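You operate a simulated robot arm through the tools that you are given. There is no shell and no other tool. Be economical: measure what you need, move in short steps, check, and stop when the job is done.

You run a simulated robot arm. Do the job below in one go: nothing can be reset, and whatever is moved stays where it is left.

TASK
Switch the switch of the width gauge on. Fetch the brush from the top of the work bench and stand it on the lower shelf of the wooden bench. Take the strap coil on the top of the work bench and put it away on the shelf under the strapping table. Take the depth gauge and put it on the deck of the small pallet. Close the left drawer of the work bench. Press the zero key of the thickness gauge two times. Put the white filter labelled "SIZE 2" from the top of the work bench on the grey die there and the white filter labelled "SIZE 9" on the steel plate on the work bench. Do these in any order. Set down upright: brush, depth gauge, white filter.

It is judged by the outcome, as a careful person would: the job done as asked, and still so three seconds after it is handed in. It fails if anything else is knocked over, pushed out of place, dropped, spilled or broken.

THE ROBOT
A 7-joint arm with a two-finger parallel gripper on a trunk, on a base that drives. Base frame: it is fixed to the floor where the robot stands at the start and does not move with it; the origin is under the middle of the robot, x ahead of it, y to its left, z up; the surface under the hand at the start is at about z = 880. Readings come in mm, degrees, newtons and seconds.
With the tool pointing down near the work surface it reaches from about 420 to 900 mm from the robot's upright axis, wherever it stands. Its first joint turns from -17.0 to 126.0 degrees. Places, roughly: brush (5x5x11 cm) [900, 400, 900]; deck of the small pallet [2200, -500, 100]; depth gauge [1000, 750, 1000]; die [1000, 1750, 1000]; left drawer of the work bench [400, 1000, 800]; lower shelf of the wooden bench [-1400, -1100, 300]; shelf under the strapping table [3200, -3300, 200]; steel plate on the work bench (20x16 cm) [720, 800, 900]; strap coil [1000, 250, 1000]; switch of the width gauge [700, 100, 900]; white filter [1000, 1500, 1000]; zero key of the thickness gauge [800, 1500, 900]. Payload 1.57 kg.
Tool frame: the origin (TCP) lies between the finger pads and is the grasp point; the fingertips stand 30 mm ahead of it; z points along the fingers, y is the line along which they close. The gripper opens to 80 mm. The fingers are 17 mm wide and 12 mm thick; the gripper's body (40 by 82 mm) begins 80 mm behind the TCP.
Orientation is that of the tool frame in the base frame, as a unit quaternion [x, y, z, w]. With the fingers straight down and closing along the base's y, the tool's x points along the base's -x, its y along +y and its z along -z.

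THE INTERFACE
- The arm moves only by the tool apply_moves. Its argument "series" is a list of rows, each a list of 7 numbers: the shift along the base's x, y, z in mm, then the turn, a rotation vector about the base's x, y, z in degrees, then the closure in counts, from 0 (fully open) to 255 (shut). In form: [[x, y, z, rx, ry, rz, hand], ...]. A call has 1 to 8 rows; each row shifts and turns the commanded pose from where the row before left it. Each row takes 0.2 s and may step no farther than 50 mm and 8.6 degrees from the row before; otherwise, or with a gripper value out of range, the whole call is refused. Where a pose cannot be reached the arm comes as near as it can. A force on the tool above 40 N (or 10 N above the force at the start of the call, whichever is more), or a blocked arm, ends the call early, and 0.2 s more pass. The fingers move at their own pace (about 45 mm/s each) and stop on an object; they squeeze with about 36 N. The grip force told is the motor's: it shows also when the fingers shut on nothing. Time passes only in rows, and 0.2 s behind the last, so rows that do not move let the fingers close. It gives the time, the measured TCP pose, the force on the tool (base axes), the opening and the grip force at its end, in the units of the frame above (readings bear some noise), with the torque about the TCP (base axes, N m) and any sound that the robot's microphone picked up.
- Cameras (640 x 400 px; columns grow to the right, rows downward): "scene" is now at [-14.3, -164.9, 1325.3]; the picture's right is [0.69, -0.72, 0.00], its down [-0.14, -0.14, -0.98] and it looks along [0.71, 0.68, -0.20] (base axes); focal length 296 px, centre (320, 200). "wrist" rides on the gripper at [72, -7, -122] in the tool frame; the picture's right is [0.09, 1.00, 0.00], its down [-0.84, 0.08, -0.54] and it looks along [-0.54, 0.05, 0.84] (tool axes); focal length 238 px, centre (320, 200). There is no depth. A picture from a camera that has moved, and an enlarged one, comes with that camera's place and axes in the base frame and with its lens.
- get_image(camera): a new picture of that camera. The clock stands still meanwhile.
- move_column(by): slides the trunk up (or, below 0, down) by that many mm; the arm and the scene camera ride with it, the base frame stays. It gives what a move gives, with no picture.
- base_move(legs): drives the robot by 1 to 6 legs, each [ahead, left, turn to the left] in mm, mm and degrees, along the robot's own axes; the way and the turn of a leg run together, so that a leg with both is an arc; at most 1500 mm and 180 degrees a leg. The arm and the cameras ride along, it lands a little off, and it stops where it bumps. It gives what a move gives.
- head_to(pan, tilt): turns the head with the scene camera to pan (to the left, within 109 degrees either way) and tilt (down, from -29 to 69), counted from straight ahead of the robot. It gives what a move gives.
- inspect(camera, box): a new picture of the part [left, top, right, bottom] of that camera's present view, enlarged. The clock stands still meanwhile.
- job_done(): hands the job in; it is judged then, once.

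Go step by step. Nothing tells you exact positions but the pictures and the camera data: compare them with the known pose of the tool, close in by small moves and look again before you grip or let go. The budget is 196 turns and 162 pictures, counting those below and the enlarged ones. Unless the task says otherwise, let go and move clear before handing in.

The tools are called after "Call:" by a JSON object that holds its "method" and its "body". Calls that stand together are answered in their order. apply_moves: Moves the arm, as the interface text tells. Its arguments: {"type":"object","properties":{"series":{"type":"array","items":{"type":"array","items":{"type":"number"}}}},"required":["series"]} The other tools are called the same way: move_column (by) slides the trunk up or down; base_move (legs) drives the base; head_to (pan, tilt) turns the head that bears the scene camera; get_image (camera) takes a picture; inspect (camera, box) takes an enlarged picture of a part of a camera's view; job_done () hands the job in.

At the start:

```text
clock: 0.0
eef_pos: [482.8, 340.0, 1191.4]
orientation: [0.0, 1.0, 0.002, 0.0]
wrist_force: [-0.5, -0.9, -0.4]
ft_torque: [-0.01, 0.02, 0.0]
opening: 80.1
gripper_force: 0.1
trunk travel left (down, up): [-664.0, 126.0]
robot x, y, heading: [0.1, -3.0, 0.3]
head pan, tilt: [43.8, 11.6]
```

scene: 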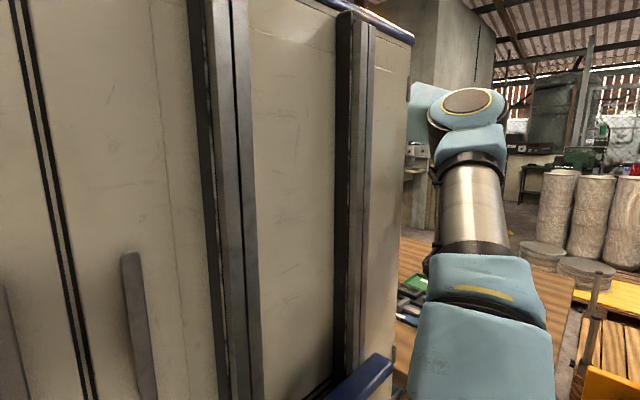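
wrist: 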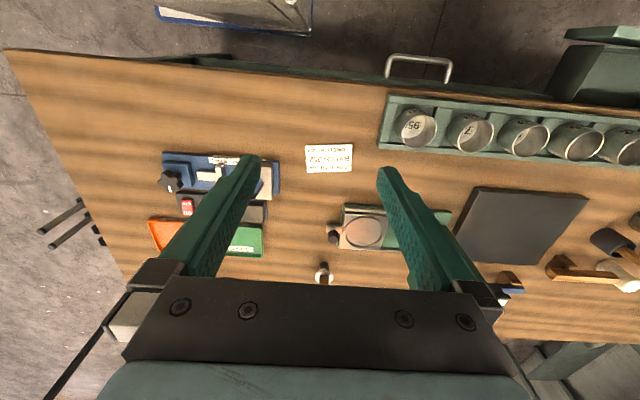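

I see the bench from the wrist camera, while the scene camera is partly blocked by a cabinet. I'll look around first.

Call:
{"method": "head_to", "body": {"pan": 10, "tilt": 30}}

Call:
{"method": "get_image", "body": {"camera": "scene"}}

Call:
{"method": "inspect", "body": {"camera": "wrist", "box": [120, 120, 380, 290]}}

Call:
{"method": "inspect", "body": {"camera": "wrist", "box": [380, 80, 640, 300]}}

```text
clock: 1.0
eef_pos: [482.3, 339.1, 1191.5]
orientation: [0.0, 1.0, 0.002, 0.0]
wrist_force: [-0.4, 0.1, 0.5]
ft_torque: [0.01, -0.02, 0.02]
opening: 80.0
gripper_force: 0.1
trunk travel left (down, up): [-664.0, 126.0]
robot x, y, heading: [-1.0, 2.2, -0.1]
head pan, tilt: [10.0, 30.0]
```

```text
159 pictures are left
camera scene: at [7.5, -213.7, 1295.6], right [0.17, -0.98, 0.0], down [-0.49, -0.09, -0.87], along [0.85, 0.15, -0.5], focal length 296 px, centre (320, 200)
```

scene: 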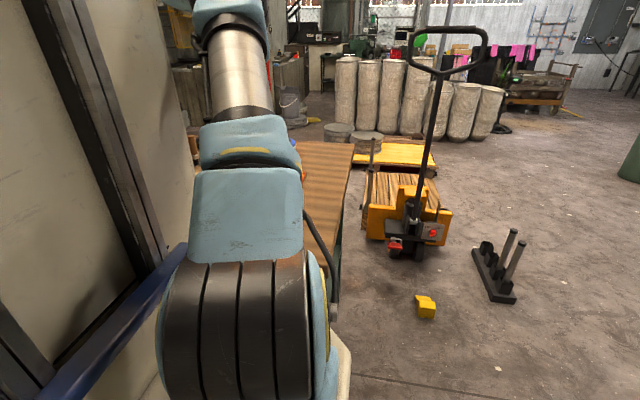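

```text
2.35 times, centred on (250, 205) of wrist
camera zoom: at [410.5, 332.3, 1313.3], right [-0.09, 1.0, 0.0], down [0.84, 0.07, 0.54], along [0.54, 0.05, -0.84], focal length 561 px, centre (485, 188)
```

zoom: 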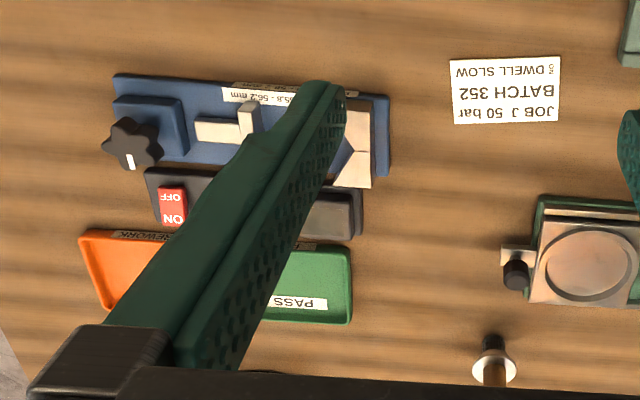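

```text
1.82 times, centred on (510, 190) of wrist
camera zoom: at [410.5, 332.3, 1313.3], right [-0.09, 1.0, 0.0], down [0.84, 0.07, 0.54], along [0.54, 0.05, -0.84], focal length 433 px, centre (-26, 218)
```

zoom: 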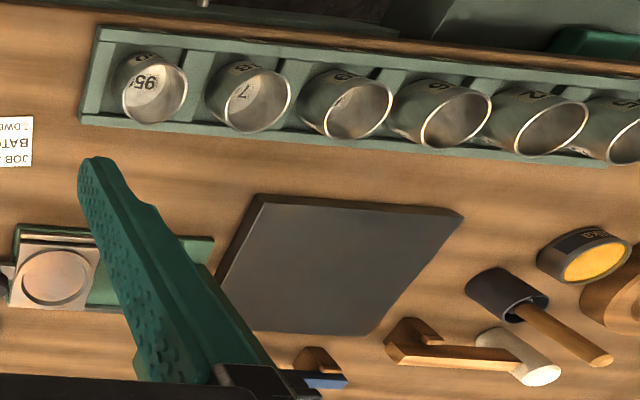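

The bench top runs to the left; width gauge on the right end, plate at centre. I'll look around for the cabinet on the left and for the other stations.

Call:
{"method": "head_to", "body": {"pan": 85, "tilt": 35}}

Call:
{"method": "get_image", "body": {"camera": "scene"}}

Call:
{"method": "head_to", "body": {"pan": -50, "tilt": 15}}

Call:
{"method": "get_image", "body": {"camera": "scene"}}

Call:
{"method": "head_to", "body": {"pan": -105, "tilt": 25}}

Call:
{"method": "get_image", "body": {"camera": "scene"}}

```text
clock: 2.5
eef_pos: [482.9, 340.0, 1191.6]
orientation: [-0.001, 1.0, 0.001, 0.001]
wrist_force: [0.4, -1.5, -0.3]
ft_torque: [-0.06, 0.02, -0.02]
opening: 80.1
gripper_force: 0.0
trunk travel left (down, up): [-664.0, 126.0]
robot x, y, heading: [1.5, -1.0, 0.2]
head pan, tilt: [85.0, 35.0]
```

```text
156 pictures are left
camera scene: at [-73.8, -141.7, 1287.7], right [1.0, -0.09, 0.0], down [-0.05, -0.57, -0.82], along [0.07, 0.82, -0.57], focal length 296 px, centre (320, 200)
```

scene: 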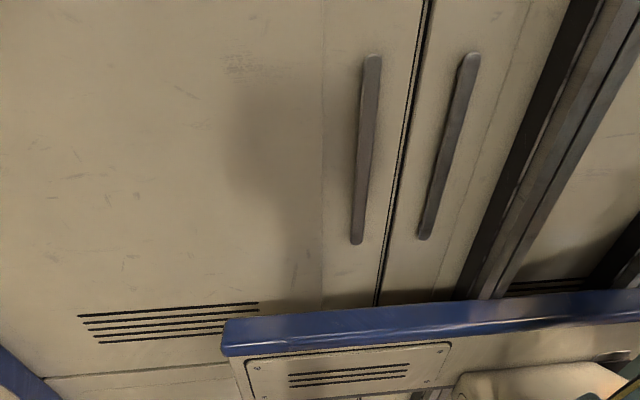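

```text
clock: 4.6
eef_pos: [483.1, 340.3, 1190.5]
orientation: [0.0, 1.0, 0.002, 0.0]
wrist_force: [0.0, -0.5, -0.1]
ft_torque: [-0.02, -0.01, 0.02]
opening: 79.9
gripper_force: 0.1
trunk travel left (down, up): [-664.0, 126.0]
robot x, y, heading: [-0.8, -0.8, -0.0]
head pan, tilt: [-50.0, 15.0]
```

```text
155 pictures are left
camera scene: at [-21.5, -301.0, 1319.7], right [-0.77, -0.64, 0.0], down [-0.17, 0.2, -0.97], along [0.62, -0.74, -0.26], focal length 296 px, centre (320, 200)
```

scene: 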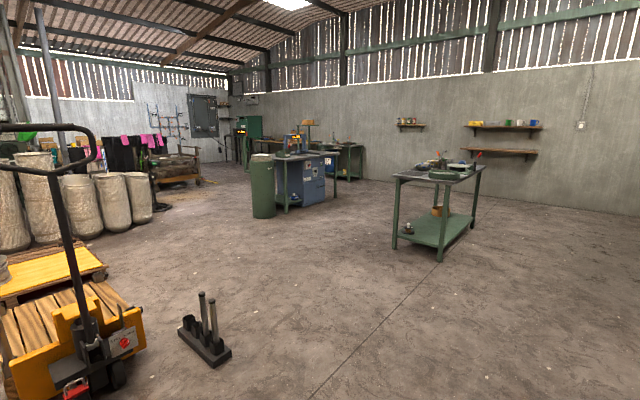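

```text
clock: 5.9
eef_pos: [482.8, 338.9, 1191.9]
orientation: [0.0, 1.0, 0.002, 0.0]
wrist_force: [-0.5, -0.3, 0.3]
ft_torque: [-0.02, -0.01, 0.02]
opening: 79.8
gripper_force: 0.0
trunk travel left (down, up): [-664.0, 126.0]
robot x, y, heading: [-0.6, 1.7, -0.0]
head pan, tilt: [-105.0, 25.0]
```

```text
154 pictures are left
camera scene: at [-105.3, -318.5, 1303.5], right [-0.97, 0.26, 0.0], down [0.11, 0.41, -0.91], along [-0.23, -0.88, -0.42], focal length 296 px, centre (320, 200)
```

scene: 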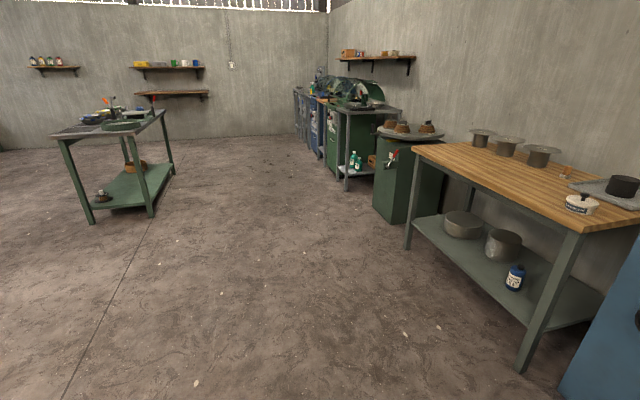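

The beige panel with rails is evidently the robot's own trunk. First I take the wrist camera closer to the width gauge (rocker at about [704, 91, 920]).

Call:
{"method": "apply_moves", "body": {"series": [[20, -40, -20, 0, 0, 0, 0], [20, -40, -20, 0, 0, 0, 0], [20, -40, -20, 0, 0, 0, 0], [20, -40, -20, 0, 0, 0, 0], [20, -40, -20, 0, 0, 0, 0], [20, -40, -20, 0, 0, 0, 0], [0, 0, 0, 0, 0, 0, 0]]}}

Call:
{"method": "get_image", "body": {"camera": "wrist"}}

Call:
{"method": "head_to", "body": {"pan": 25, "tilt": 30}}

Call:
{"method": "get_image", "body": {"camera": "scene"}}

```text
clock: 7.5
eef_pos: [604.7, 99.3, 1068.6]
orientation: [0.001, 1.0, 0.004, 0.0]
wrist_force: [0.1, -0.4, -0.3]
ft_torque: [0.05, 0.02, -0.03]
opening: 80.0
gripper_force: 0.1
trunk travel left (down, up): [-664.0, 126.0]
robot x, y, heading: [-2.2, -0.3, -0.3]
head pan, tilt: [-105.0, 25.0]
```

```text
153 pictures are left
camera wrist: at [532.2, 90.5, 1192.0], right [-0.09, 1.0, 0.0], down [0.84, 0.07, 0.54], along [0.54, 0.05, -0.84], focal length 238 px, centre (320, 200)
```

wrist: 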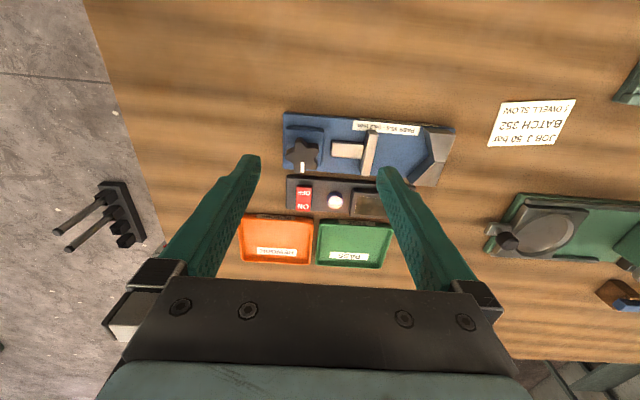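

```text
clock: 9.6
eef_pos: [605.0, 98.2, 1069.1]
orientation: [0.0, 1.0, 0.002, 0.0]
wrist_force: [0.2, -0.6, 0.6]
ft_torque: [0.02, -0.02, 0.0]
opening: 79.8
gripper_force: 0.0
trunk travel left (down, up): [-664.0, 126.0]
robot x, y, heading: [-2.5, -0.4, -0.2]
head pan, tilt: [25.0, 30.0]
```

```text
152 pictures are left
camera scene: at [0.4, -191.3, 1295.5], right [0.42, -0.91, 0.0], down [-0.45, -0.21, -0.87], along [0.79, 0.37, -0.5], focal length 296 px, centre (320, 200)
```

scene: 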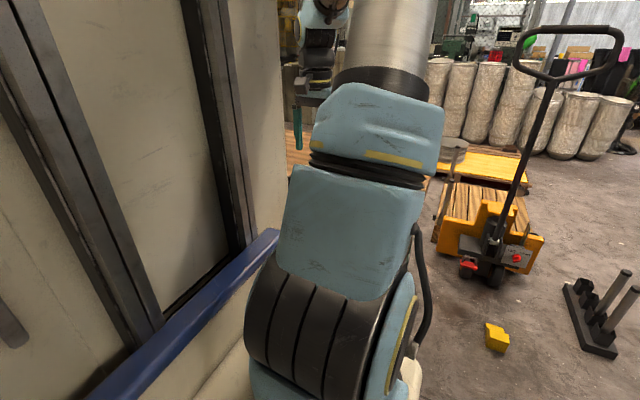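

The gauge with the red rocker, an indicator and display is visible; I zoom in on it.

Call:
{"method": "inspect", "body": {"camera": "wrist", "box": [270, 100, 470, 225]}}

```text
3.20 times, centred on (370, 162) of wrist
camera zoom: at [532.1, 91.0, 1192.1], right [-0.09, 1.0, 0.0], down [0.84, 0.07, 0.54], along [0.54, 0.05, -0.84], focal length 763 px, centre (160, 320)
```

zoom: 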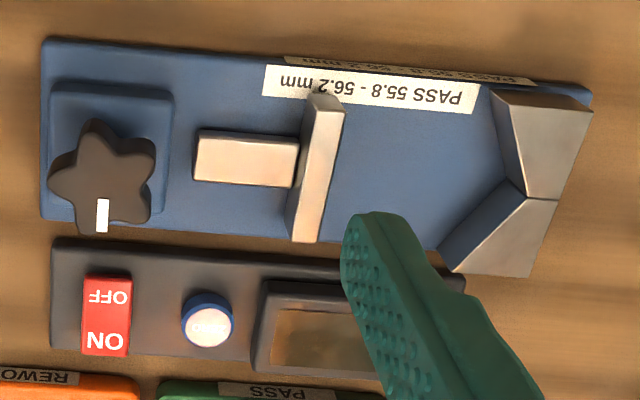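

Display is dark so it's off; the ON end of the rocker (far side) is at about [729, 84, 905]. I close the fingers and move above it.

Call:
{"method": "apply_moves", "body": {"series": [[42, -5, 0, 0, 0, 0, 255], [42, -5, 0, 0, 0, 0, 255], [41, -4, 0, 0, 0, 0, 255], [0, 0, -45, 0, 0, 0, 255], [0, 0, -45, 0, 0, 0, 255], [0, 0, 0, 0, 0, 0, 255]]}}

Call:
{"method": "get_image", "body": {"camera": "wrist"}}

```text
clock: 11.0
eef_pos: [728.7, 85.2, 980.9]
orientation: [0.0, 1.0, 0.003, 0.0]
wrist_force: [-0.7, 0.0, -0.4]
ft_torque: [-0.02, -0.03, 0.0]
opening: 0.2
gripper_force: 20.8
trunk travel left (down, up): [-664.0, 126.0]
robot x, y, heading: [2.2, -0.9, 0.1]
head pan, tilt: [25.0, 30.0]
```

```text
150 pictures are left
camera wrist: at [656.7, 78.4, 1103.2], right [-0.09, 1.0, 0.0], down [0.84, 0.07, 0.54], along [0.54, 0.05, -0.84], focal length 238 px, centre (320, 200)
```

wrist: 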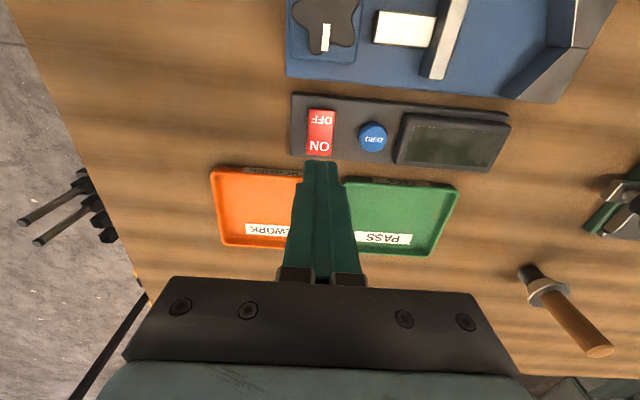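

Aligned above the ON end. Descend gently.

Call:
{"method": "apply_moves", "body": {"series": [[0, 0, -20, 0, 0, 0, 255], [0, 0, -12, 0, 0, 0, 255], [0, 0, -6, 0, 0, 0, 255], [0, 0, -5, 0, 0, 0, 255], [0, 0, -4, 0, 0, 0, 255]]}}

Call:
{"method": "get_image", "body": {"camera": "wrist"}}

```text
clock: 12.2
eef_pos: [730.9, 85.9, 935.6]
orientation: [0.0, 1.0, 0.003, 0.002]
wrist_force: [4.3, -1.2, 14.8]
ft_torque: [-0.02, -0.02, 0.23]
opening: 0.0
gripper_force: 21.5
trunk travel left (down, up): [-664.0, 126.0]
robot x, y, heading: [0.7, 3.0, -0.0]
head pan, tilt: [25.0, 30.0]
```

```text
149 pictures are left
camera wrist: at [656.8, 78.2, 1057.8], right [-0.09, 1.0, 0.0], down [0.83, 0.07, 0.55], along [0.54, 0.05, -0.84], focal length 238 px, centre (320, 200)
```

wrist: 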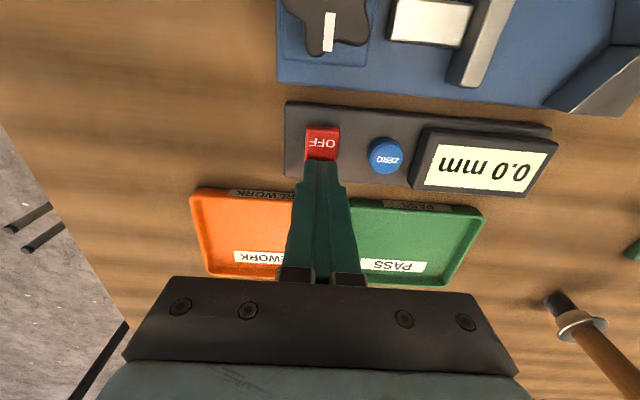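

The gauge is on (0.0 mm). Lift and survey the rest of the bench.

Call:
{"method": "apply_moves", "body": {"series": [[0, 0, 40, 0, 0, 0, 255], [0, 30, 40, 0, 0, 0, 255], [0, 45, 20, 0, 0, 0, 0], [0, 49, 10, 0, 0, 0, 0], [0, 49, 10, 0, 0, 0, 0], [0, 49, 10, 0, 0, 0, 0], [0, 49, 10, 0, 0, 0, 0], [0, 30, 10, 0, 0, 0, 0]]}}

Call:
{"method": "get_image", "body": {"camera": "wrist"}}

```text
clock: 14.0
eef_pos: [731.1, 286.3, 1058.7]
orientation: [0.001, 1.0, 0.002, 0.0]
wrist_force: [0.4, 0.0, -0.6]
ft_torque: [0.0, 0.0, 0.02]
opening: 80.3
gripper_force: 0.0
out of reach, approached as far as the arm can: row 6, 7, 8
trunk travel left (down, up): [-664.0, 126.0]
robot x, y, heading: [-0.3, 0.5, 0.1]
head pan, tilt: [25.0, 30.0]
```

```text
148 pictures are left
camera wrist: at [657.8, 279.9, 1181.6], right [-0.09, 1.0, 0.0], down [0.84, 0.07, 0.54], along [0.54, 0.05, -0.84], focal length 238 px, centre (320, 200)
```

wrist: 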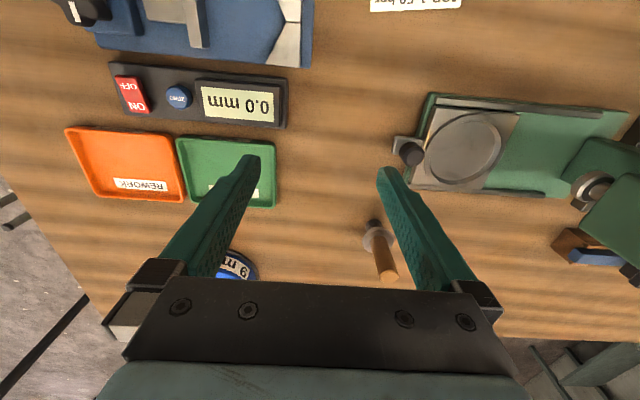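

Brush stands at about [888, 385]; the blue strap ring at about [1000, 156]. I need to get closer; checking the clearance between base and bench.

Call:
{"method": "head_to", "body": {"pan": 25, "tilt": 65}}

Call:
{"method": "get_image", "body": {"camera": "scene"}}

```text
clock: 15.0
eef_pos: [730.3, 288.4, 1058.9]
orientation: [0.0, 1.0, 0.002, 0.0]
wrist_force: [1.2, -0.5, 0.4]
ft_torque: [0.01, 0.0, 0.01]
opening: 79.8
gripper_force: 0.1
trunk travel left (down, up): [-664.0, 126.0]
robot x, y, heading: [4.5, 1.5, -0.0]
head pan, tilt: [25.0, 65.0]
```

```text
147 pictures are left
camera scene: at [-26.5, -203.8, 1247.9], right [0.42, -0.91, 0.0], down [-0.82, -0.38, -0.42], along [0.38, 0.18, -0.91], focal length 296 px, centre (320, 200)
```

scene: 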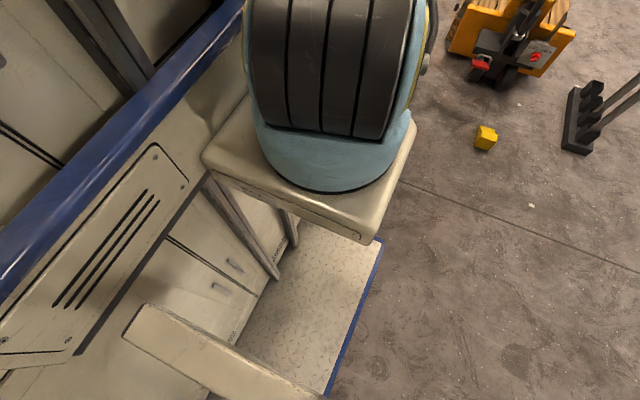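

The base has a low platform reaching about x = 394. I strafe left a bit and then try to go forward in small bites.

Call:
{"method": "apply_moves", "body": {"series": [[-40, -20, 20, 0, 0, 0, 0], [-40, -20, 20, 0, 0, 0, 0], [-40, -10, 20, 0, 0, 0, 0]]}}

Call:
{"method": "base_move", "body": {"legs": [[0, 200, 0]]}}

Call:
{"method": "base_move", "body": {"legs": [[60, 0, 0]]}}

Call:
{"method": "get_image", "body": {"camera": "wrist"}}

Call:
{"method": "get_image", "body": {"camera": "scene"}}

```text
clock: 15.8
eef_pos: [611.6, 234.9, 1119.1]
orientation: [0.001, 1.0, 0.002, -0.001]
wrist_force: [-0.3, 0.1, -1.5]
ft_torque: [0.01, 0.03, 0.04]
opening: 79.9
gripper_force: 0.1
trunk travel left (down, up): [-664.0, 126.0]
robot x, y, heading: [0.2, -1.1, -0.1]
head pan, tilt: [25.0, 65.0]
```

```text
clock: 17.4
eef_pos: [611.5, 433.5, 1119.5]
orientation: [0.0, 1.0, 0.003, 0.0]
wrist_force: [0.1, -0.6, -1.0]
ft_torque: [0.0, 0.0, 0.04]
opening: 80.0
gripper_force: 0.0
trunk travel left (down, up): [-664.0, 126.0]
robot x, y, heading: [-1.9, 199.5, 0.2]
head pan, tilt: [25.0, 65.0]
```

```text
clock: 18.4
eef_pos: [643.5, 447.8, 1120.0]
orientation: [-0.009, 1.0, 0.003, 0.0]
wrist_force: [-0.2, 0.5, 0.8]
ft_torque: [-0.01, -0.01, -0.01]
opening: 80.1
gripper_force: 0.1
trunk travel left (down, up): [-664.0, 126.0]
robot x, y, heading: [36.0, 199.5, 1.1]
head pan, tilt: [25.0, 65.0]
```

```text
146 pictures are left
camera wrist: at [570.7, 438.3, 1241.4], right [-0.11, 0.99, 0.01], down [0.83, 0.09, 0.54], along [0.54, 0.06, -0.84], focal length 238 px, centre (320, 200)
```

wrist: 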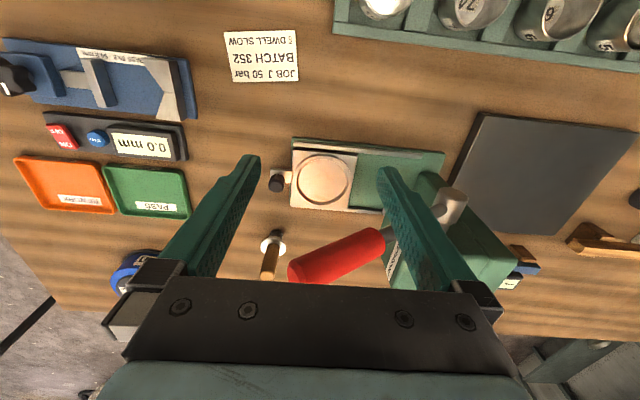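

```text
145 pictures are left
camera scene: at [13.2, -3.6, 1247.8], right [0.44, -0.9, 0.0], down [-0.81, -0.4, -0.42], along [0.38, 0.19, -0.91], focal length 296 px, centre (320, 200)
```

scene: 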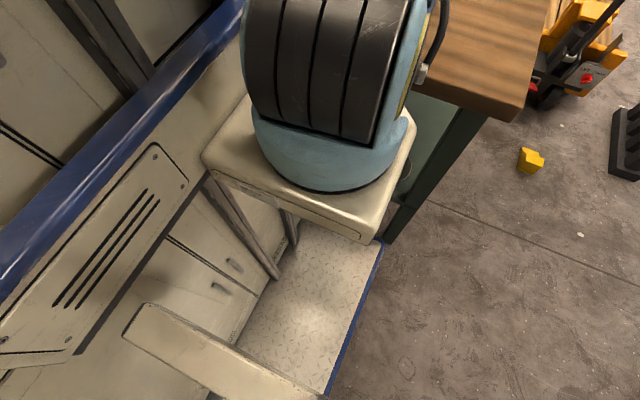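

The platform bumped the bench's right leg (nothing toppled). I'll back off, and first deal with the open left drawer; moving the hand to look at it.

Call:
{"method": "base_move", "body": {"legs": [[-80, 0, -1.1]]}}

Call:
{"method": "apply_moves", "body": {"series": [[-35, 35, 0, 0, 0, 0, 0], [-35, 35, 0, 0, 0, 0, 0], [-35, 35, 0, 0, 0, 0, 0], [-35, 35, 0, 0, 0, 0, 0], [-35, 35, 0, 0, 0, 0, 0], [-20, 45, 0, 0, 0, 0, 0], [-20, 45, 0, 0, 0, 0, 0]]}}

Call:
{"method": "get_image", "body": {"camera": "wrist"}}

```text
clock: 19.4
eef_pos: [567.3, 433.6, 1119.1]
orientation: [0.002, 1.0, 0.003, 0.0]
wrist_force: [-0.1, -0.5, 0.2]
ft_torque: [-0.02, 0.01, 0.01]
opening: 80.2
gripper_force: 0.0
trunk travel left (down, up): [-664.0, 126.0]
robot x, y, heading: [-48.1, 205.9, -0.3]
head pan, tilt: [25.0, 65.0]
```

```text
clock: 21.0
eef_pos: [447.3, 553.7, 1119.2]
orientation: [0.003, 1.0, 0.005, 0.0]
wrist_force: [0.0, 0.3, 0.3]
ft_torque: [0.01, 0.01, -0.01]
opening: 80.2
gripper_force: 0.0
out of reach, approached as far as the arm can: row 4, 5, 6, 7
trunk travel left (down, up): [-664.0, 126.0]
robot x, y, heading: [-40.6, 197.3, -0.3]
head pan, tilt: [25.0, 65.0]
```

```text
144 pictures are left
camera wrist: at [376.3, 545.9, 1240.7], right [-0.09, 1.0, 0.01], down [0.84, 0.07, 0.54], along [0.54, 0.05, -0.84], focal length 238 px, centre (320, 200)
```

wrist: 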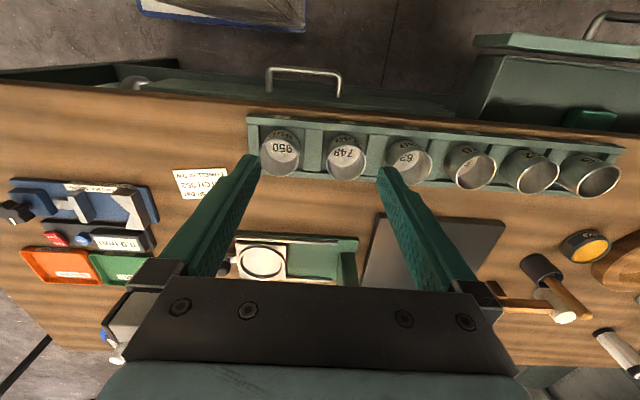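

The open drawer's front is at about x = 345, y 770–1200, handle near [302, 997, 800]. I test whether turning the tool's yaw frees the reach to the left.

Call:
{"method": "apply_moves", "body": {"series": [[0, 0, 0, 0, 0, 8, 0], [0, 0, 0, 0, 0, 8, 0], [0, 0, 0, 0, 0, 8, 0], [0, 40, 0, 0, 0, 8, 0], [0, 40, 0, 0, 0, 8, 0], [0, 40, 0, 0, 0, 0, 0]]}}

Call:
{"method": "get_image", "body": {"camera": "wrist"}}

```text
clock: 22.4
eef_pos: [458.0, 554.2, 1109.8]
orientation: [-0.323, 0.946, 0.002, -0.001]
wrist_force: [-0.3, 0.5, -0.1]
ft_torque: [0.01, 0.0, 0.02]
opening: 79.9
gripper_force: 0.1
out of reach, approached as far as the arm can: row 3, 4, 5, 6
trunk travel left (down, up): [-664.0, 126.0]
robot x, y, heading: [-44.4, 200.4, 0.1]
head pan, tilt: [25.0, 65.0]
```

```text
143 pictures are left
camera wrist: at [404.3, 503.8, 1231.8], right [-0.68, 0.73, 0.0], down [0.61, 0.57, 0.54], along [0.39, 0.37, -0.84], focal length 238 px, centre (320, 200)
```

wrist: 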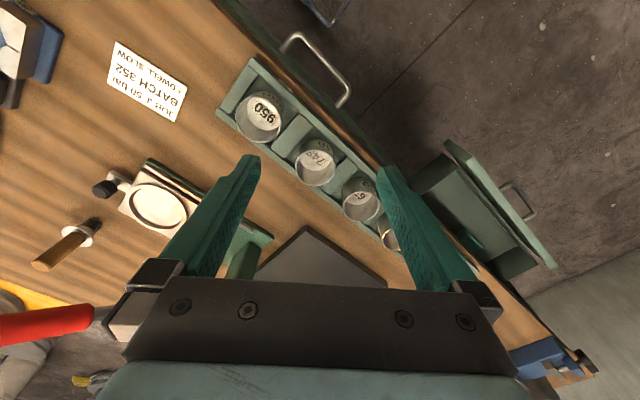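

Yaw isn't the limit. I test whether a lower hand allows more reach.

Call:
{"method": "apply_moves", "body": {"series": [[0, 0, -40, 0, 0, 0, 0], [0, 0, -20, 0, 0, 0, 0], [0, 40, 0, 0, 0, 0, 0], [0, 40, 0, 0, 0, 0, 0]]}}

Call:
{"method": "head_to", "body": {"pan": 40, "tilt": 0}}

Call:
{"method": "get_image", "body": {"camera": "scene"}}

```text
clock: 23.4
eef_pos: [457.0, 556.3, 1049.8]
orientation: [-0.34, 0.94, 0.003, -0.001]
wrist_force: [0.1, 0.4, 0.3]
ft_torque: [-0.05, 0.02, -0.01]
opening: 79.8
gripper_force: 0.0
out of reach, approached as far as the arm can: row 3, 4
trunk travel left (down, up): [-664.0, 126.0]
robot x, y, heading: [-42.7, 201.2, 0.0]
head pan, tilt: [25.0, 65.0]
```

```text
clock: 24.8
eef_pos: [457.0, 554.7, 1048.8]
orientation: [-0.34, 0.941, 0.003, -0.001]
wrist_force: [-0.7, 0.3, -0.7]
ft_torque: [-0.02, -0.03, -0.03]
opening: 80.1
gripper_force: 0.0
trunk travel left (down, up): [-664.0, 126.0]
robot x, y, heading: [-46.7, 200.3, -0.3]
head pan, tilt: [40.0, 0.0]
```

```text
142 pictures are left
camera scene: at [-57.2, 29.2, 1343.8], right [0.64, -0.77, 0.0], down [0.0, 0.0, -1.0], along [0.77, 0.64, 0.0], focal length 296 px, centre (320, 200)
```

scene: 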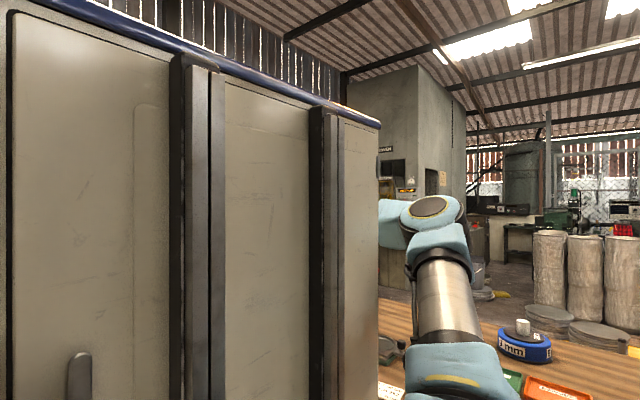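

The tower is right beside the arm and limits reach to the left. I'll test the reach on the right side, swinging the hand that way.

Call:
{"method": "apply_moves", "body": {"series": [[10, -48, 5, 0, 0, -8, 0], [10, -48, 5, 0, 0, -8, 0], [10, -48, 5, 0, 0, -8, 0], [10, -48, 5, 0, 0, -8, 0], [10, -48, 5, 0, 0, -8, 0], [0, -48, 0, 0, 0, 0, 0], [0, -48, 0, 0, 0, 0, 0], [0, -48, 0, 0, 0, 0, 0]]}}

Call:
{"method": "apply_moves", "body": {"series": [[-10, -48, 0, 0, 0, -8, 0], [-10, -48, 0, 0, 0, -8, 0], [-10, -48, 0, 0, 0, -8, 0], [-10, -48, 0, 0, 0, -8, 0], [-20, -45, 0, 0, 0, -8, 0], [-20, -45, 0, 0, 0, -8, 0], [-20, -45, 0, 0, 0, 0, 0], [-20, -45, 0, 0, 0, 0, 0]]}}

Call:
{"method": "get_image", "body": {"camera": "wrist"}}

Call:
{"method": "head_to", "body": {"pan": -10, "tilt": 25}}

Call:
{"method": "get_image", "body": {"camera": "scene"}}

```text
clock: 26.6
eef_pos: [508.3, 171.1, 1075.2]
orientation: [0.002, 1.0, 0.003, 0.001]
wrist_force: [0.1, 0.6, 0.2]
ft_torque: [-0.05, -0.01, -0.03]
opening: 80.1
gripper_force: 0.0
trunk travel left (down, up): [-664.0, 126.0]
robot x, y, heading: [-44.2, 197.5, -0.0]
head pan, tilt: [40.0, 0.0]
```

```text
clock: 28.4
eef_pos: [386.3, -201.2, 1072.7]
orientation: [0.408, 0.913, 0.002, 0.001]
wrist_force: [-0.1, 0.0, 0.8]
ft_torque: [-0.03, -0.03, 0.04]
opening: 80.0
gripper_force: 0.0
trunk travel left (down, up): [-664.0, 126.0]
robot x, y, heading: [-45.6, 199.6, -0.1]
head pan, tilt: [40.0, 0.0]
```

```text
141 pictures are left
camera wrist: at [332.9, -152.9, 1196.2], right [0.68, 0.73, 0.0], down [0.61, -0.57, 0.54], along [0.4, -0.37, -0.84], focal length 238 px, centre (320, 200)
```

wrist: 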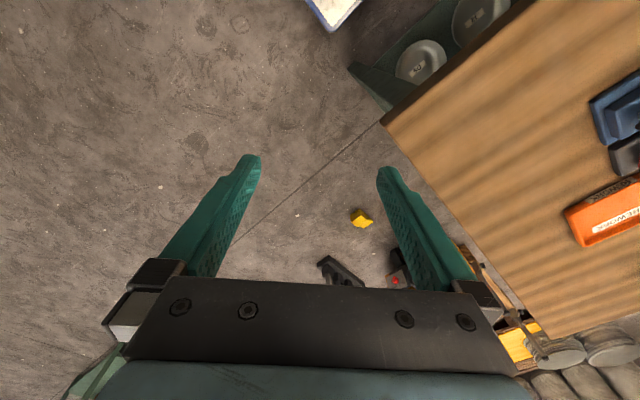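

```text
clock: 29.6
eef_pos: [387.4, -200.9, 1073.7]
orientation: [0.409, 0.913, 0.003, 0.001]
wrist_force: [0.6, 0.3, 0.0]
ft_torque: [-0.01, -0.01, -0.01]
opening: 79.9
gripper_force: 0.1
trunk travel left (down, up): [-664.0, 126.0]
robot x, y, heading: [-46.4, 199.6, 0.0]
head pan, tilt: [-10.0, 25.0]
```

```text
140 pictures are left
camera scene: at [-35.7, -44.7, 1303.5], right [-0.18, -0.98, 0.0], down [-0.42, 0.07, -0.91], along [0.89, -0.16, -0.42], focal length 296 px, centre (320, 200)
```

scene: 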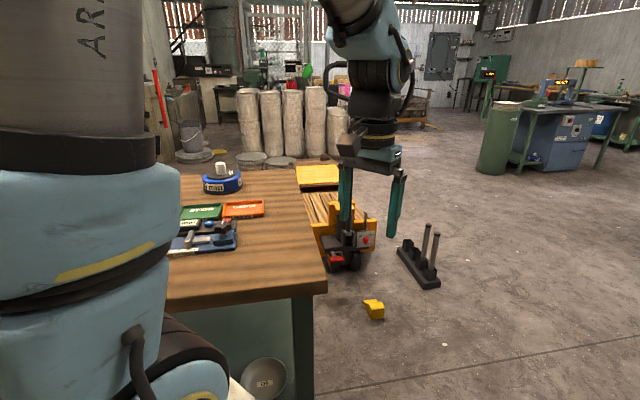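

The arm works freely on its right side, so I'll stand with the bench on my right: back off, turn left 90°, then sidle up.

Call:
{"method": "base_move", "body": {"legs": [[-220, 0, 0]]}}

Call:
{"method": "base_move", "body": {"legs": [[0, 0, 90]]}}

Call:
{"method": "head_to", "body": {"pan": -40, "tilt": 35}}

Call:
{"method": "get_image", "body": {"camera": "scene"}}

```text
clock: 31.2
eef_pos: [167.6, -201.3, 1074.5]
orientation: [0.408, 0.913, 0.002, 0.001]
wrist_force: [0.6, -1.1, -0.4]
ft_torque: [-0.01, -0.01, -0.02]
opening: 80.1
gripper_force: 0.1
trunk travel left (down, up): [-664.0, 126.0]
robot x, y, heading: [-265.0, 202.9, -0.1]
head pan, tilt: [-10.0, 25.0]
```

```text
clock: 35.4
eef_pos: [139.4, 631.2, 1073.7]
orientation: [-0.355, 0.935, 0.004, -0.001]
wrist_force: [0.4, -0.3, -0.4]
ft_torque: [-0.03, -0.02, 0.03]
opening: 79.9
gripper_force: 0.0
trunk travel left (down, up): [-664.0, 126.0]
robot x, y, heading: [-265.5, 203.0, 89.4]
head pan, tilt: [-10.0, 25.0]
```

```text
clock: 36.4
eef_pos: [139.5, 630.1, 1073.5]
orientation: [-0.355, 0.935, 0.003, 0.0]
wrist_force: [0.5, -0.6, -0.8]
ft_torque: [-0.03, -0.02, -0.01]
opening: 80.1
gripper_force: 0.0
trunk travel left (down, up): [-664.0, 126.0]
robot x, y, heading: [-265.4, 203.9, 89.6]
head pan, tilt: [-40.0, 35.0]
```

```text
139 pictures are left
camera scene: at [21.1, 187.8, 1287.7], right [0.76, -0.65, 0.0], down [-0.37, -0.44, -0.82], along [0.53, 0.62, -0.57], focal length 296 px, centre (320, 200)
```

scene: 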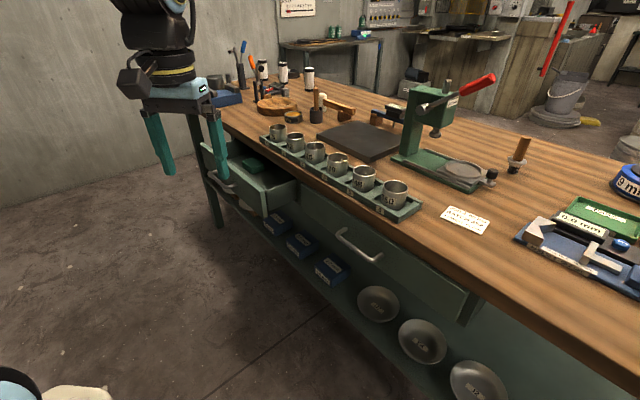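

Excellent view of the whole bench now. Zoom in on its far end and on the middle.

Call:
{"method": "inspect", "body": {"camera": "scene", "box": [200, 40, 420, 180]}}

Call:
{"method": "inspect", "body": {"camera": "scene", "box": [370, 60, 640, 230]}}

Call:
{"method": "inspect", "body": {"camera": "scene", "box": [190, 120, 400, 250]}}

```text
2.86 times, centred on (310, 110) of scene
camera zoom: at [21.1, 187.8, 1287.7], right [0.76, -0.65, 0.0], down [-0.37, -0.44, -0.82], along [0.53, 0.62, -0.57], focal length 844 px, centre (349, 457)
```

zoom: 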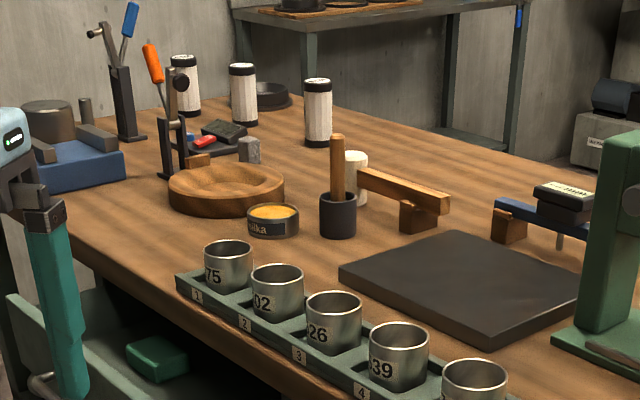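

```text
2.35 times, centred on (505, 145) of scene
camera zoom: at [21.1, 187.8, 1287.7], right [0.76, -0.65, 0.0], down [-0.37, -0.44, -0.82], along [0.53, 0.62, -0.57], focal length 695 px, centre (-115, 329)
```

zoom: 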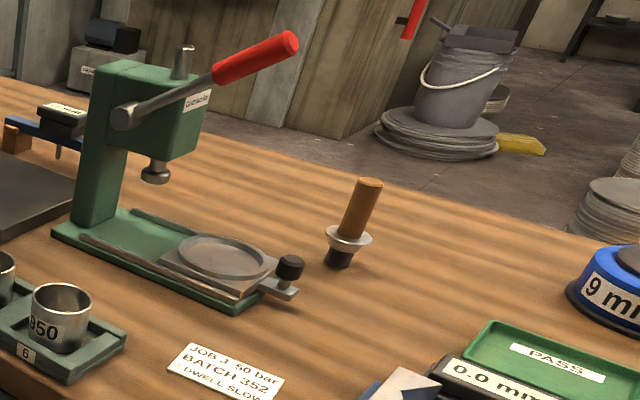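

```text
3.05 times, centred on (295, 185) of scene
camera zoom: at [21.1, 187.8, 1287.7], right [0.76, -0.65, 0.0], down [-0.37, -0.44, -0.82], along [0.53, 0.62, -0.57], focal length 901 px, centre (396, 246)
```

zoom: 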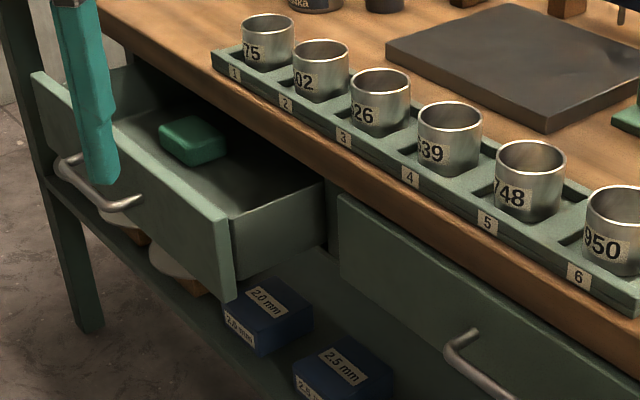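

Now I can see everything. First approach the open drawer to close it.

Call:
{"method": "base_move", "body": {"legs": [[100, -240, 0.5]]}}

Call:
{"method": "apply_moves", "body": {"series": [[-25, 40, -30, 0, 0, -8, 255], [-25, 40, -40, 0, 0, -8, 255], [-25, 40, -40, 0, 0, -8, 255], [-30, 30, -20, 0, 0, -8, 255], [-30, 20, 0, 0, 0, -8, 255], [0, 10, 0, 0, 0, 0, 255]]}}

Call:
{"method": "get_image", "body": {"camera": "scene"}}

Call:
{"method": "get_image", "body": {"camera": "wrist"}}

```text
clock: 38.2
eef_pos: [373.1, 734.7, 1074.1]
orientation: [-0.358, 0.934, 0.003, -0.002]
wrist_force: [-0.4, 0.3, 0.1]
ft_torque: [0.03, 0.0, 0.01]
opening: 80.2
gripper_force: 0.0
trunk travel left (down, up): [-664.0, 126.0]
robot x, y, heading: [-27.9, 300.4, 89.8]
head pan, tilt: [-40.0, 35.0]
```

```text
refused: row 1 steps farther than a row can; nothing moved
```

```text
135 pictures are left
camera scene: at [257.3, 289.5, 1287.7], right [0.77, -0.64, 0.0], down [-0.37, -0.44, -0.82], along [0.53, 0.63, -0.57], focal length 296 px, centre (320, 200)
```

scene: 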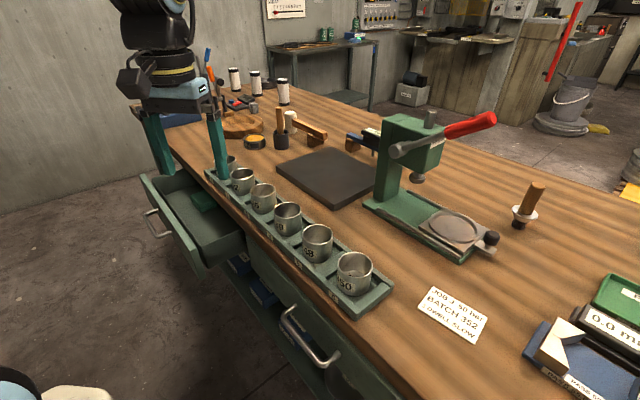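

```text
134 pictures are left
camera wrist: at [323.8, 679.8, 1196.3], right [-0.73, 0.68, 0.0], down [0.57, 0.62, 0.54], along [0.37, 0.4, -0.84], focal length 238 px, centre (320, 200)
```

wrist: 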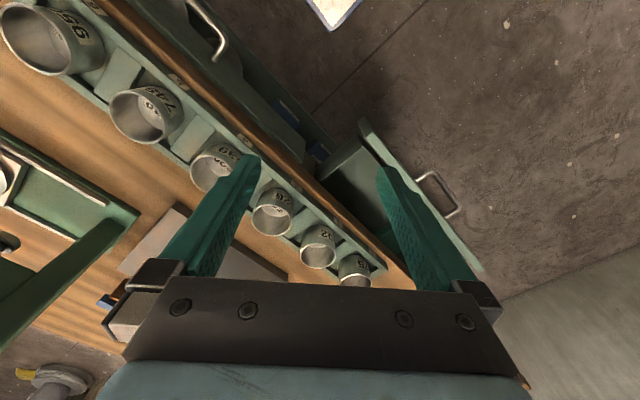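

The handle is near [316, 1032, 800]. Zoom to fix the drawer front height.

Call:
{"method": "inspect", "body": {"camera": "scene", "box": [120, 150, 280, 290]}}

Call:
{"method": "inspect", "body": {"camera": "wrist", "box": [290, 90, 500, 290]}}

```text
2.86 times, centred on (200, 220) of scene
camera zoom: at [257.3, 289.5, 1287.7], right [0.77, -0.64, 0.0], down [-0.37, -0.44, -0.82], along [0.53, 0.63, -0.57], focal length 844 px, centre (663, 143)
```

zoom: 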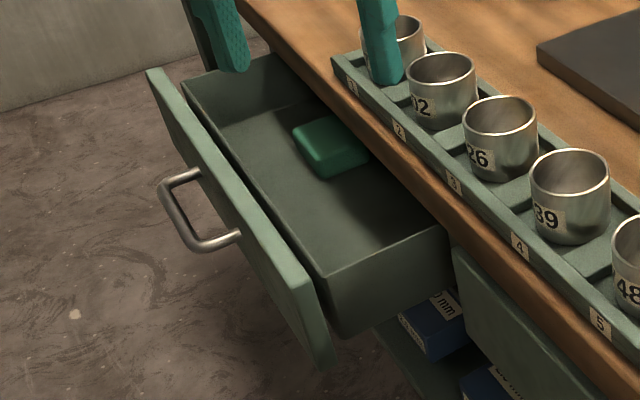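

```text
2.00 times, centred on (395, 190) of wrist
camera zoom: at [323.8, 679.8, 1196.3], right [-0.73, 0.68, 0.0], down [0.57, 0.62, 0.54], along [0.37, 0.4, -0.84], focal length 477 px, centre (170, 220)
```

zoom: 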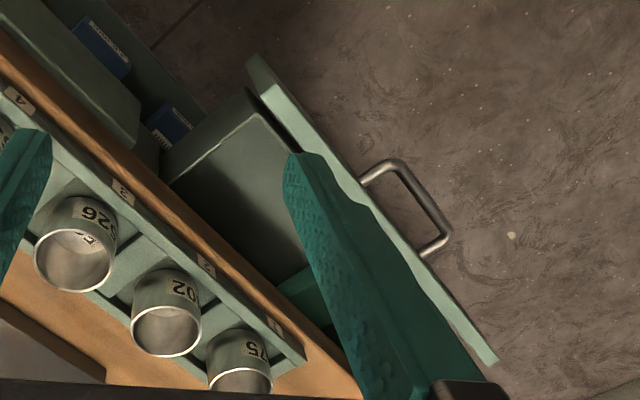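

Drawer front centre ~y = 1000, top about z 860. I'll tilt the closed fingers forward and push the panel at y≈900, z≈800.

Call:
{"method": "apply_moves", "body": {"series": [[-45, 20, 0, 0, -8, 0, 255], [-45, 20, 0, 0, -8, 0, 255], [-35, 30, 0, 0, -8, 0, 255], [0, 45, -18, 0, -8, 0, 255], [0, 45, -18, 0, -8, 0, 255], [0, 6, -45, 0, 0, 0, 255], [0, 0, -45, 0, 0, 0, 255], [0, 0, -45, 0, 0, 0, 255]]}}

Call:
{"method": "get_image", "body": {"camera": "scene"}}

```text
clock: 40.0
eef_pos: [248.8, 899.9, 903.1]
orientation: [-0.337, 0.878, -0.121, 0.319]
wrist_force: [0.0, 0.1, -0.1]
ft_torque: [0.03, 0.05, 0.01]
opening: 0.1
gripper_force: 20.7
trunk travel left (down, up): [-664.0, 126.0]
robot x, y, heading: [-27.4, 299.8, 89.9]
head pan, tilt: [-40.0, 35.0]
```

```text
131 pictures are left
camera scene: at [257.4, 289.0, 1287.8], right [0.77, -0.64, 0.0], down [-0.37, -0.44, -0.82], along [0.53, 0.63, -0.57], focal length 296 px, centre (320, 200)
```

scene: 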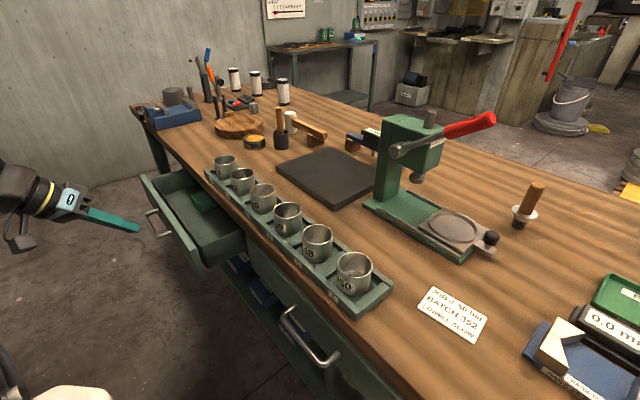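

Lower and push.

Call:
{"method": "apply_moves", "body": {"series": [[0, 0, -45, 0, 0, 0, 255], [0, 0, -33, 0, 0, 0, 255], [30, 0, 0, 0, 0, 0, 255], [25, 0, 0, 0, 0, 0, 255], [20, 0, 0, 0, 0, 0, 255], [20, 0, 0, 0, 0, 0, 255], [20, 0, 0, 0, 0, 0, 255]]}}

Call:
{"method": "get_image", "body": {"camera": "scene"}}

```text
clock: 41.6
eef_pos: [363.3, 900.1, 822.9]
orientation: [-0.337, 0.878, -0.12, 0.319]
wrist_force: [-0.2, 0.6, 0.2]
ft_torque: [0.01, -0.05, 0.0]
opening: 0.2
gripper_force: 20.9
trunk travel left (down, up): [-664.0, 126.0]
robot x, y, heading: [-27.9, 305.1, 90.2]
head pan, tilt: [-40.0, 35.0]
```

```text
130 pictures are left
camera scene: at [257.1, 289.4, 1287.7], right [0.77, -0.64, 0.0], down [-0.37, -0.44, -0.82], along [0.53, 0.63, -0.57], focal length 296 px, centre (320, 200)
```

scene: 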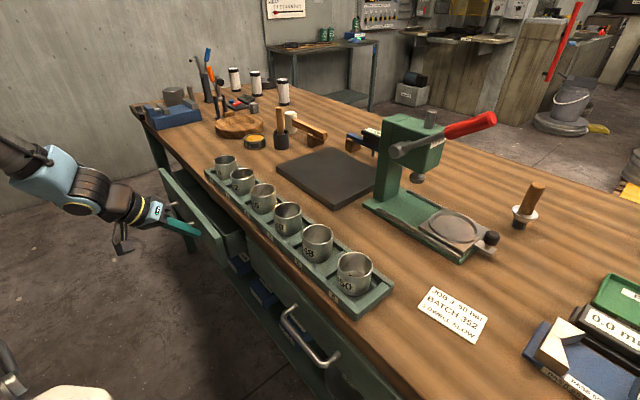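

The drawer moves in. Continue pushing until it's shut.

Call:
{"method": "apply_moves", "body": {"series": [[15, 0, 0, 0, 0, 0, 255], [15, 0, 0, 0, 0, 0, 255], [15, 0, 0, 0, 0, 0, 255], [10, 0, 0, 0, 0, 0, 255], [8, 0, 0, 0, 0, 0, 255], [8, 0, 0, 0, 0, 0, 255]]}}

Call:
{"method": "get_image", "body": {"camera": "scene"}}

```text
clock: 43.0
eef_pos: [421.8, 901.5, 823.2]
orientation: [-0.34, 0.878, -0.12, 0.316]
wrist_force: [-14.6, -5.0, 11.7]
ft_torque: [-0.11, -0.12, -0.18]
opening: 0.0
gripper_force: 21.2
trunk travel left (down, up): [-664.0, 126.0]
robot x, y, heading: [-31.0, 300.5, 90.5]
head pan, tilt: [-40.0, 35.0]
stopped in row 6: the force on the tool passed its limit at 50 N (the readings are from after the stop); the commanded pose is now the measured one
```

```text
129 pictures are left
camera scene: at [256.0, 289.0, 1288.1], right [0.77, -0.64, 0.0], down [-0.37, -0.44, -0.82], along [0.53, 0.63, -0.57], focal length 296 px, centre (320, 200)
```

scene: 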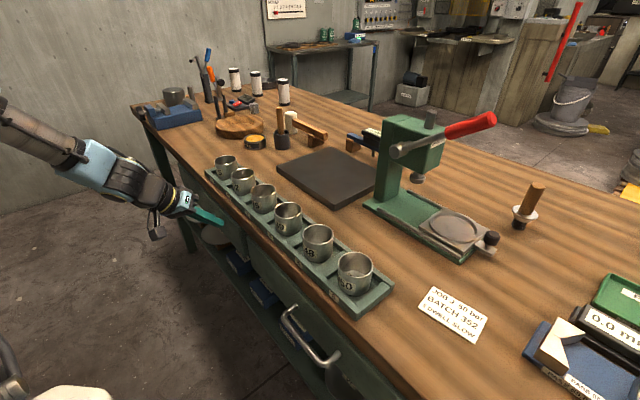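

The drawer hit its stop. Retract and verify.

Call:
{"method": "apply_moves", "body": {"series": [[-40, 0, 0, 0, 0, 0, 255], [-45, 0, 10, 0, 0, 0, 255], [-45, 0, 20, 0, 8, 0, 255], [-20, 0, 45, 0, 8, 0, 255], [0, 0, 45, 0, 8, 0, 255], [0, 0, 45, 0, 8, 0, 255], [0, 0, 45, 0, 8, 0, 255], [0, 0, 30, 0, 0, 0, 0]]}}

Call:
{"method": "inspect", "body": {"camera": "scene", "box": [120, 130, 320, 300]}}

```text
clock: 44.8
eef_pos: [273.2, 904.4, 1061.7]
orientation: [-0.361, 0.933, 0.004, -0.004]
wrist_force: [1.2, 0.1, 0.2]
ft_torque: [-0.03, 0.02, 0.0]
opening: 31.8
gripper_force: 0.0
trunk travel left (down, up): [-664.0, 126.0]
robot x, y, heading: [-29.7, 301.3, 90.0]
head pan, tilt: [-40.0, 35.0]
```

```text
2.35 times, centred on (220, 215) of scene
camera zoom: at [257.0, 289.7, 1287.7], right [0.77, -0.64, 0.0], down [-0.37, -0.44, -0.82], along [0.53, 0.63, -0.57], focal length 695 px, centre (555, 165)
```

zoom: 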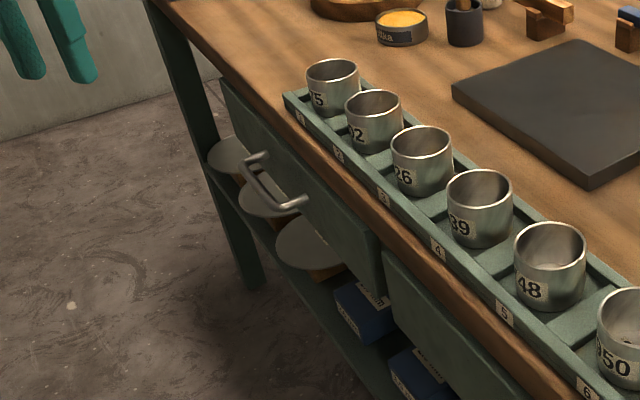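

Drawer is flush. Now drive along the bench toward the filters.

Call:
{"method": "apply_moves", "body": {"series": [[0, -45, 15, 0, 0, 0, 0], [0, -45, 15, 0, 0, 0, 0], [0, -45, 15, 0, 0, 0, 0], [0, -45, 15, 0, 0, 0, 0], [0, -45, 15, 0, 0, 0, 0]]}}

Call:
{"method": "base_move", "body": {"legs": [[850, 0, 0]]}}

Call:
{"method": "base_move", "body": {"legs": [[0, -150, 0]]}}

Call:
{"method": "get_image", "body": {"camera": "scene"}}

Call:
{"method": "get_image", "body": {"camera": "wrist"}}

```text
clock: 46.0
eef_pos: [272.2, 674.8, 1136.0]
orientation: [-0.36, 0.933, 0.004, -0.004]
wrist_force: [-0.2, 0.4, -1.0]
ft_torque: [-0.04, -0.01, 0.03]
opening: 80.2
gripper_force: 0.0
trunk travel left (down, up): [-664.0, 126.0]
robot x, y, heading: [-31.6, 301.0, 90.0]
head pan, tilt: [-40.0, 35.0]
```

```text
clock: 50.6
eef_pos: [273.9, 1546.8, 1136.7]
orientation: [-0.359, 0.933, 0.005, -0.003]
wrist_force: [-0.9, -0.4, -0.5]
ft_torque: [-0.01, 0.0, 0.01]
opening: 79.8
gripper_force: 0.0
trunk travel left (down, up): [-664.0, 126.0]
robot x, y, heading: [-32.0, 1174.1, 90.0]
head pan, tilt: [-40.0, 35.0]
```

```text
clock: 51.9
eef_pos: [422.6, 1546.4, 1137.4]
orientation: [-0.359, 0.933, 0.005, -0.003]
wrist_force: [0.4, -0.3, -0.3]
ft_torque: [-0.01, 0.01, 0.02]
opening: 79.9
gripper_force: 0.1
trunk travel left (down, up): [-664.0, 126.0]
robot x, y, heading: [119.6, 1175.6, 89.8]
head pan, tilt: [-40.0, 35.0]
```

```text
127 pictures are left
camera scene: at [406.4, 1161.0, 1287.7], right [0.77, -0.64, 0.0], down [-0.37, -0.44, -0.82], along [0.53, 0.63, -0.57], focal length 296 px, centre (320, 200)
```

scene: 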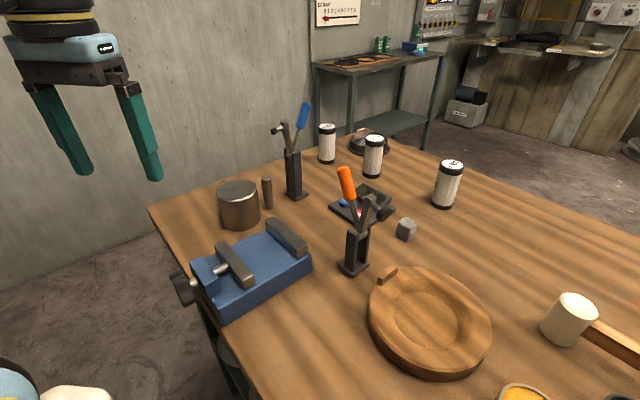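

```text
126 pictures are left
camera wrist: at [374.9, 1492.3, 1259.8], right [-0.74, 0.68, 0.01], down [0.57, 0.62, 0.54], along [0.36, 0.4, -0.84], focal length 238 px, centre (320, 200)
```

wrist: 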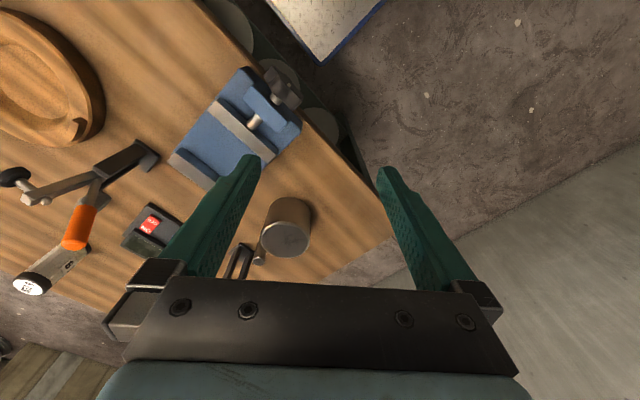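

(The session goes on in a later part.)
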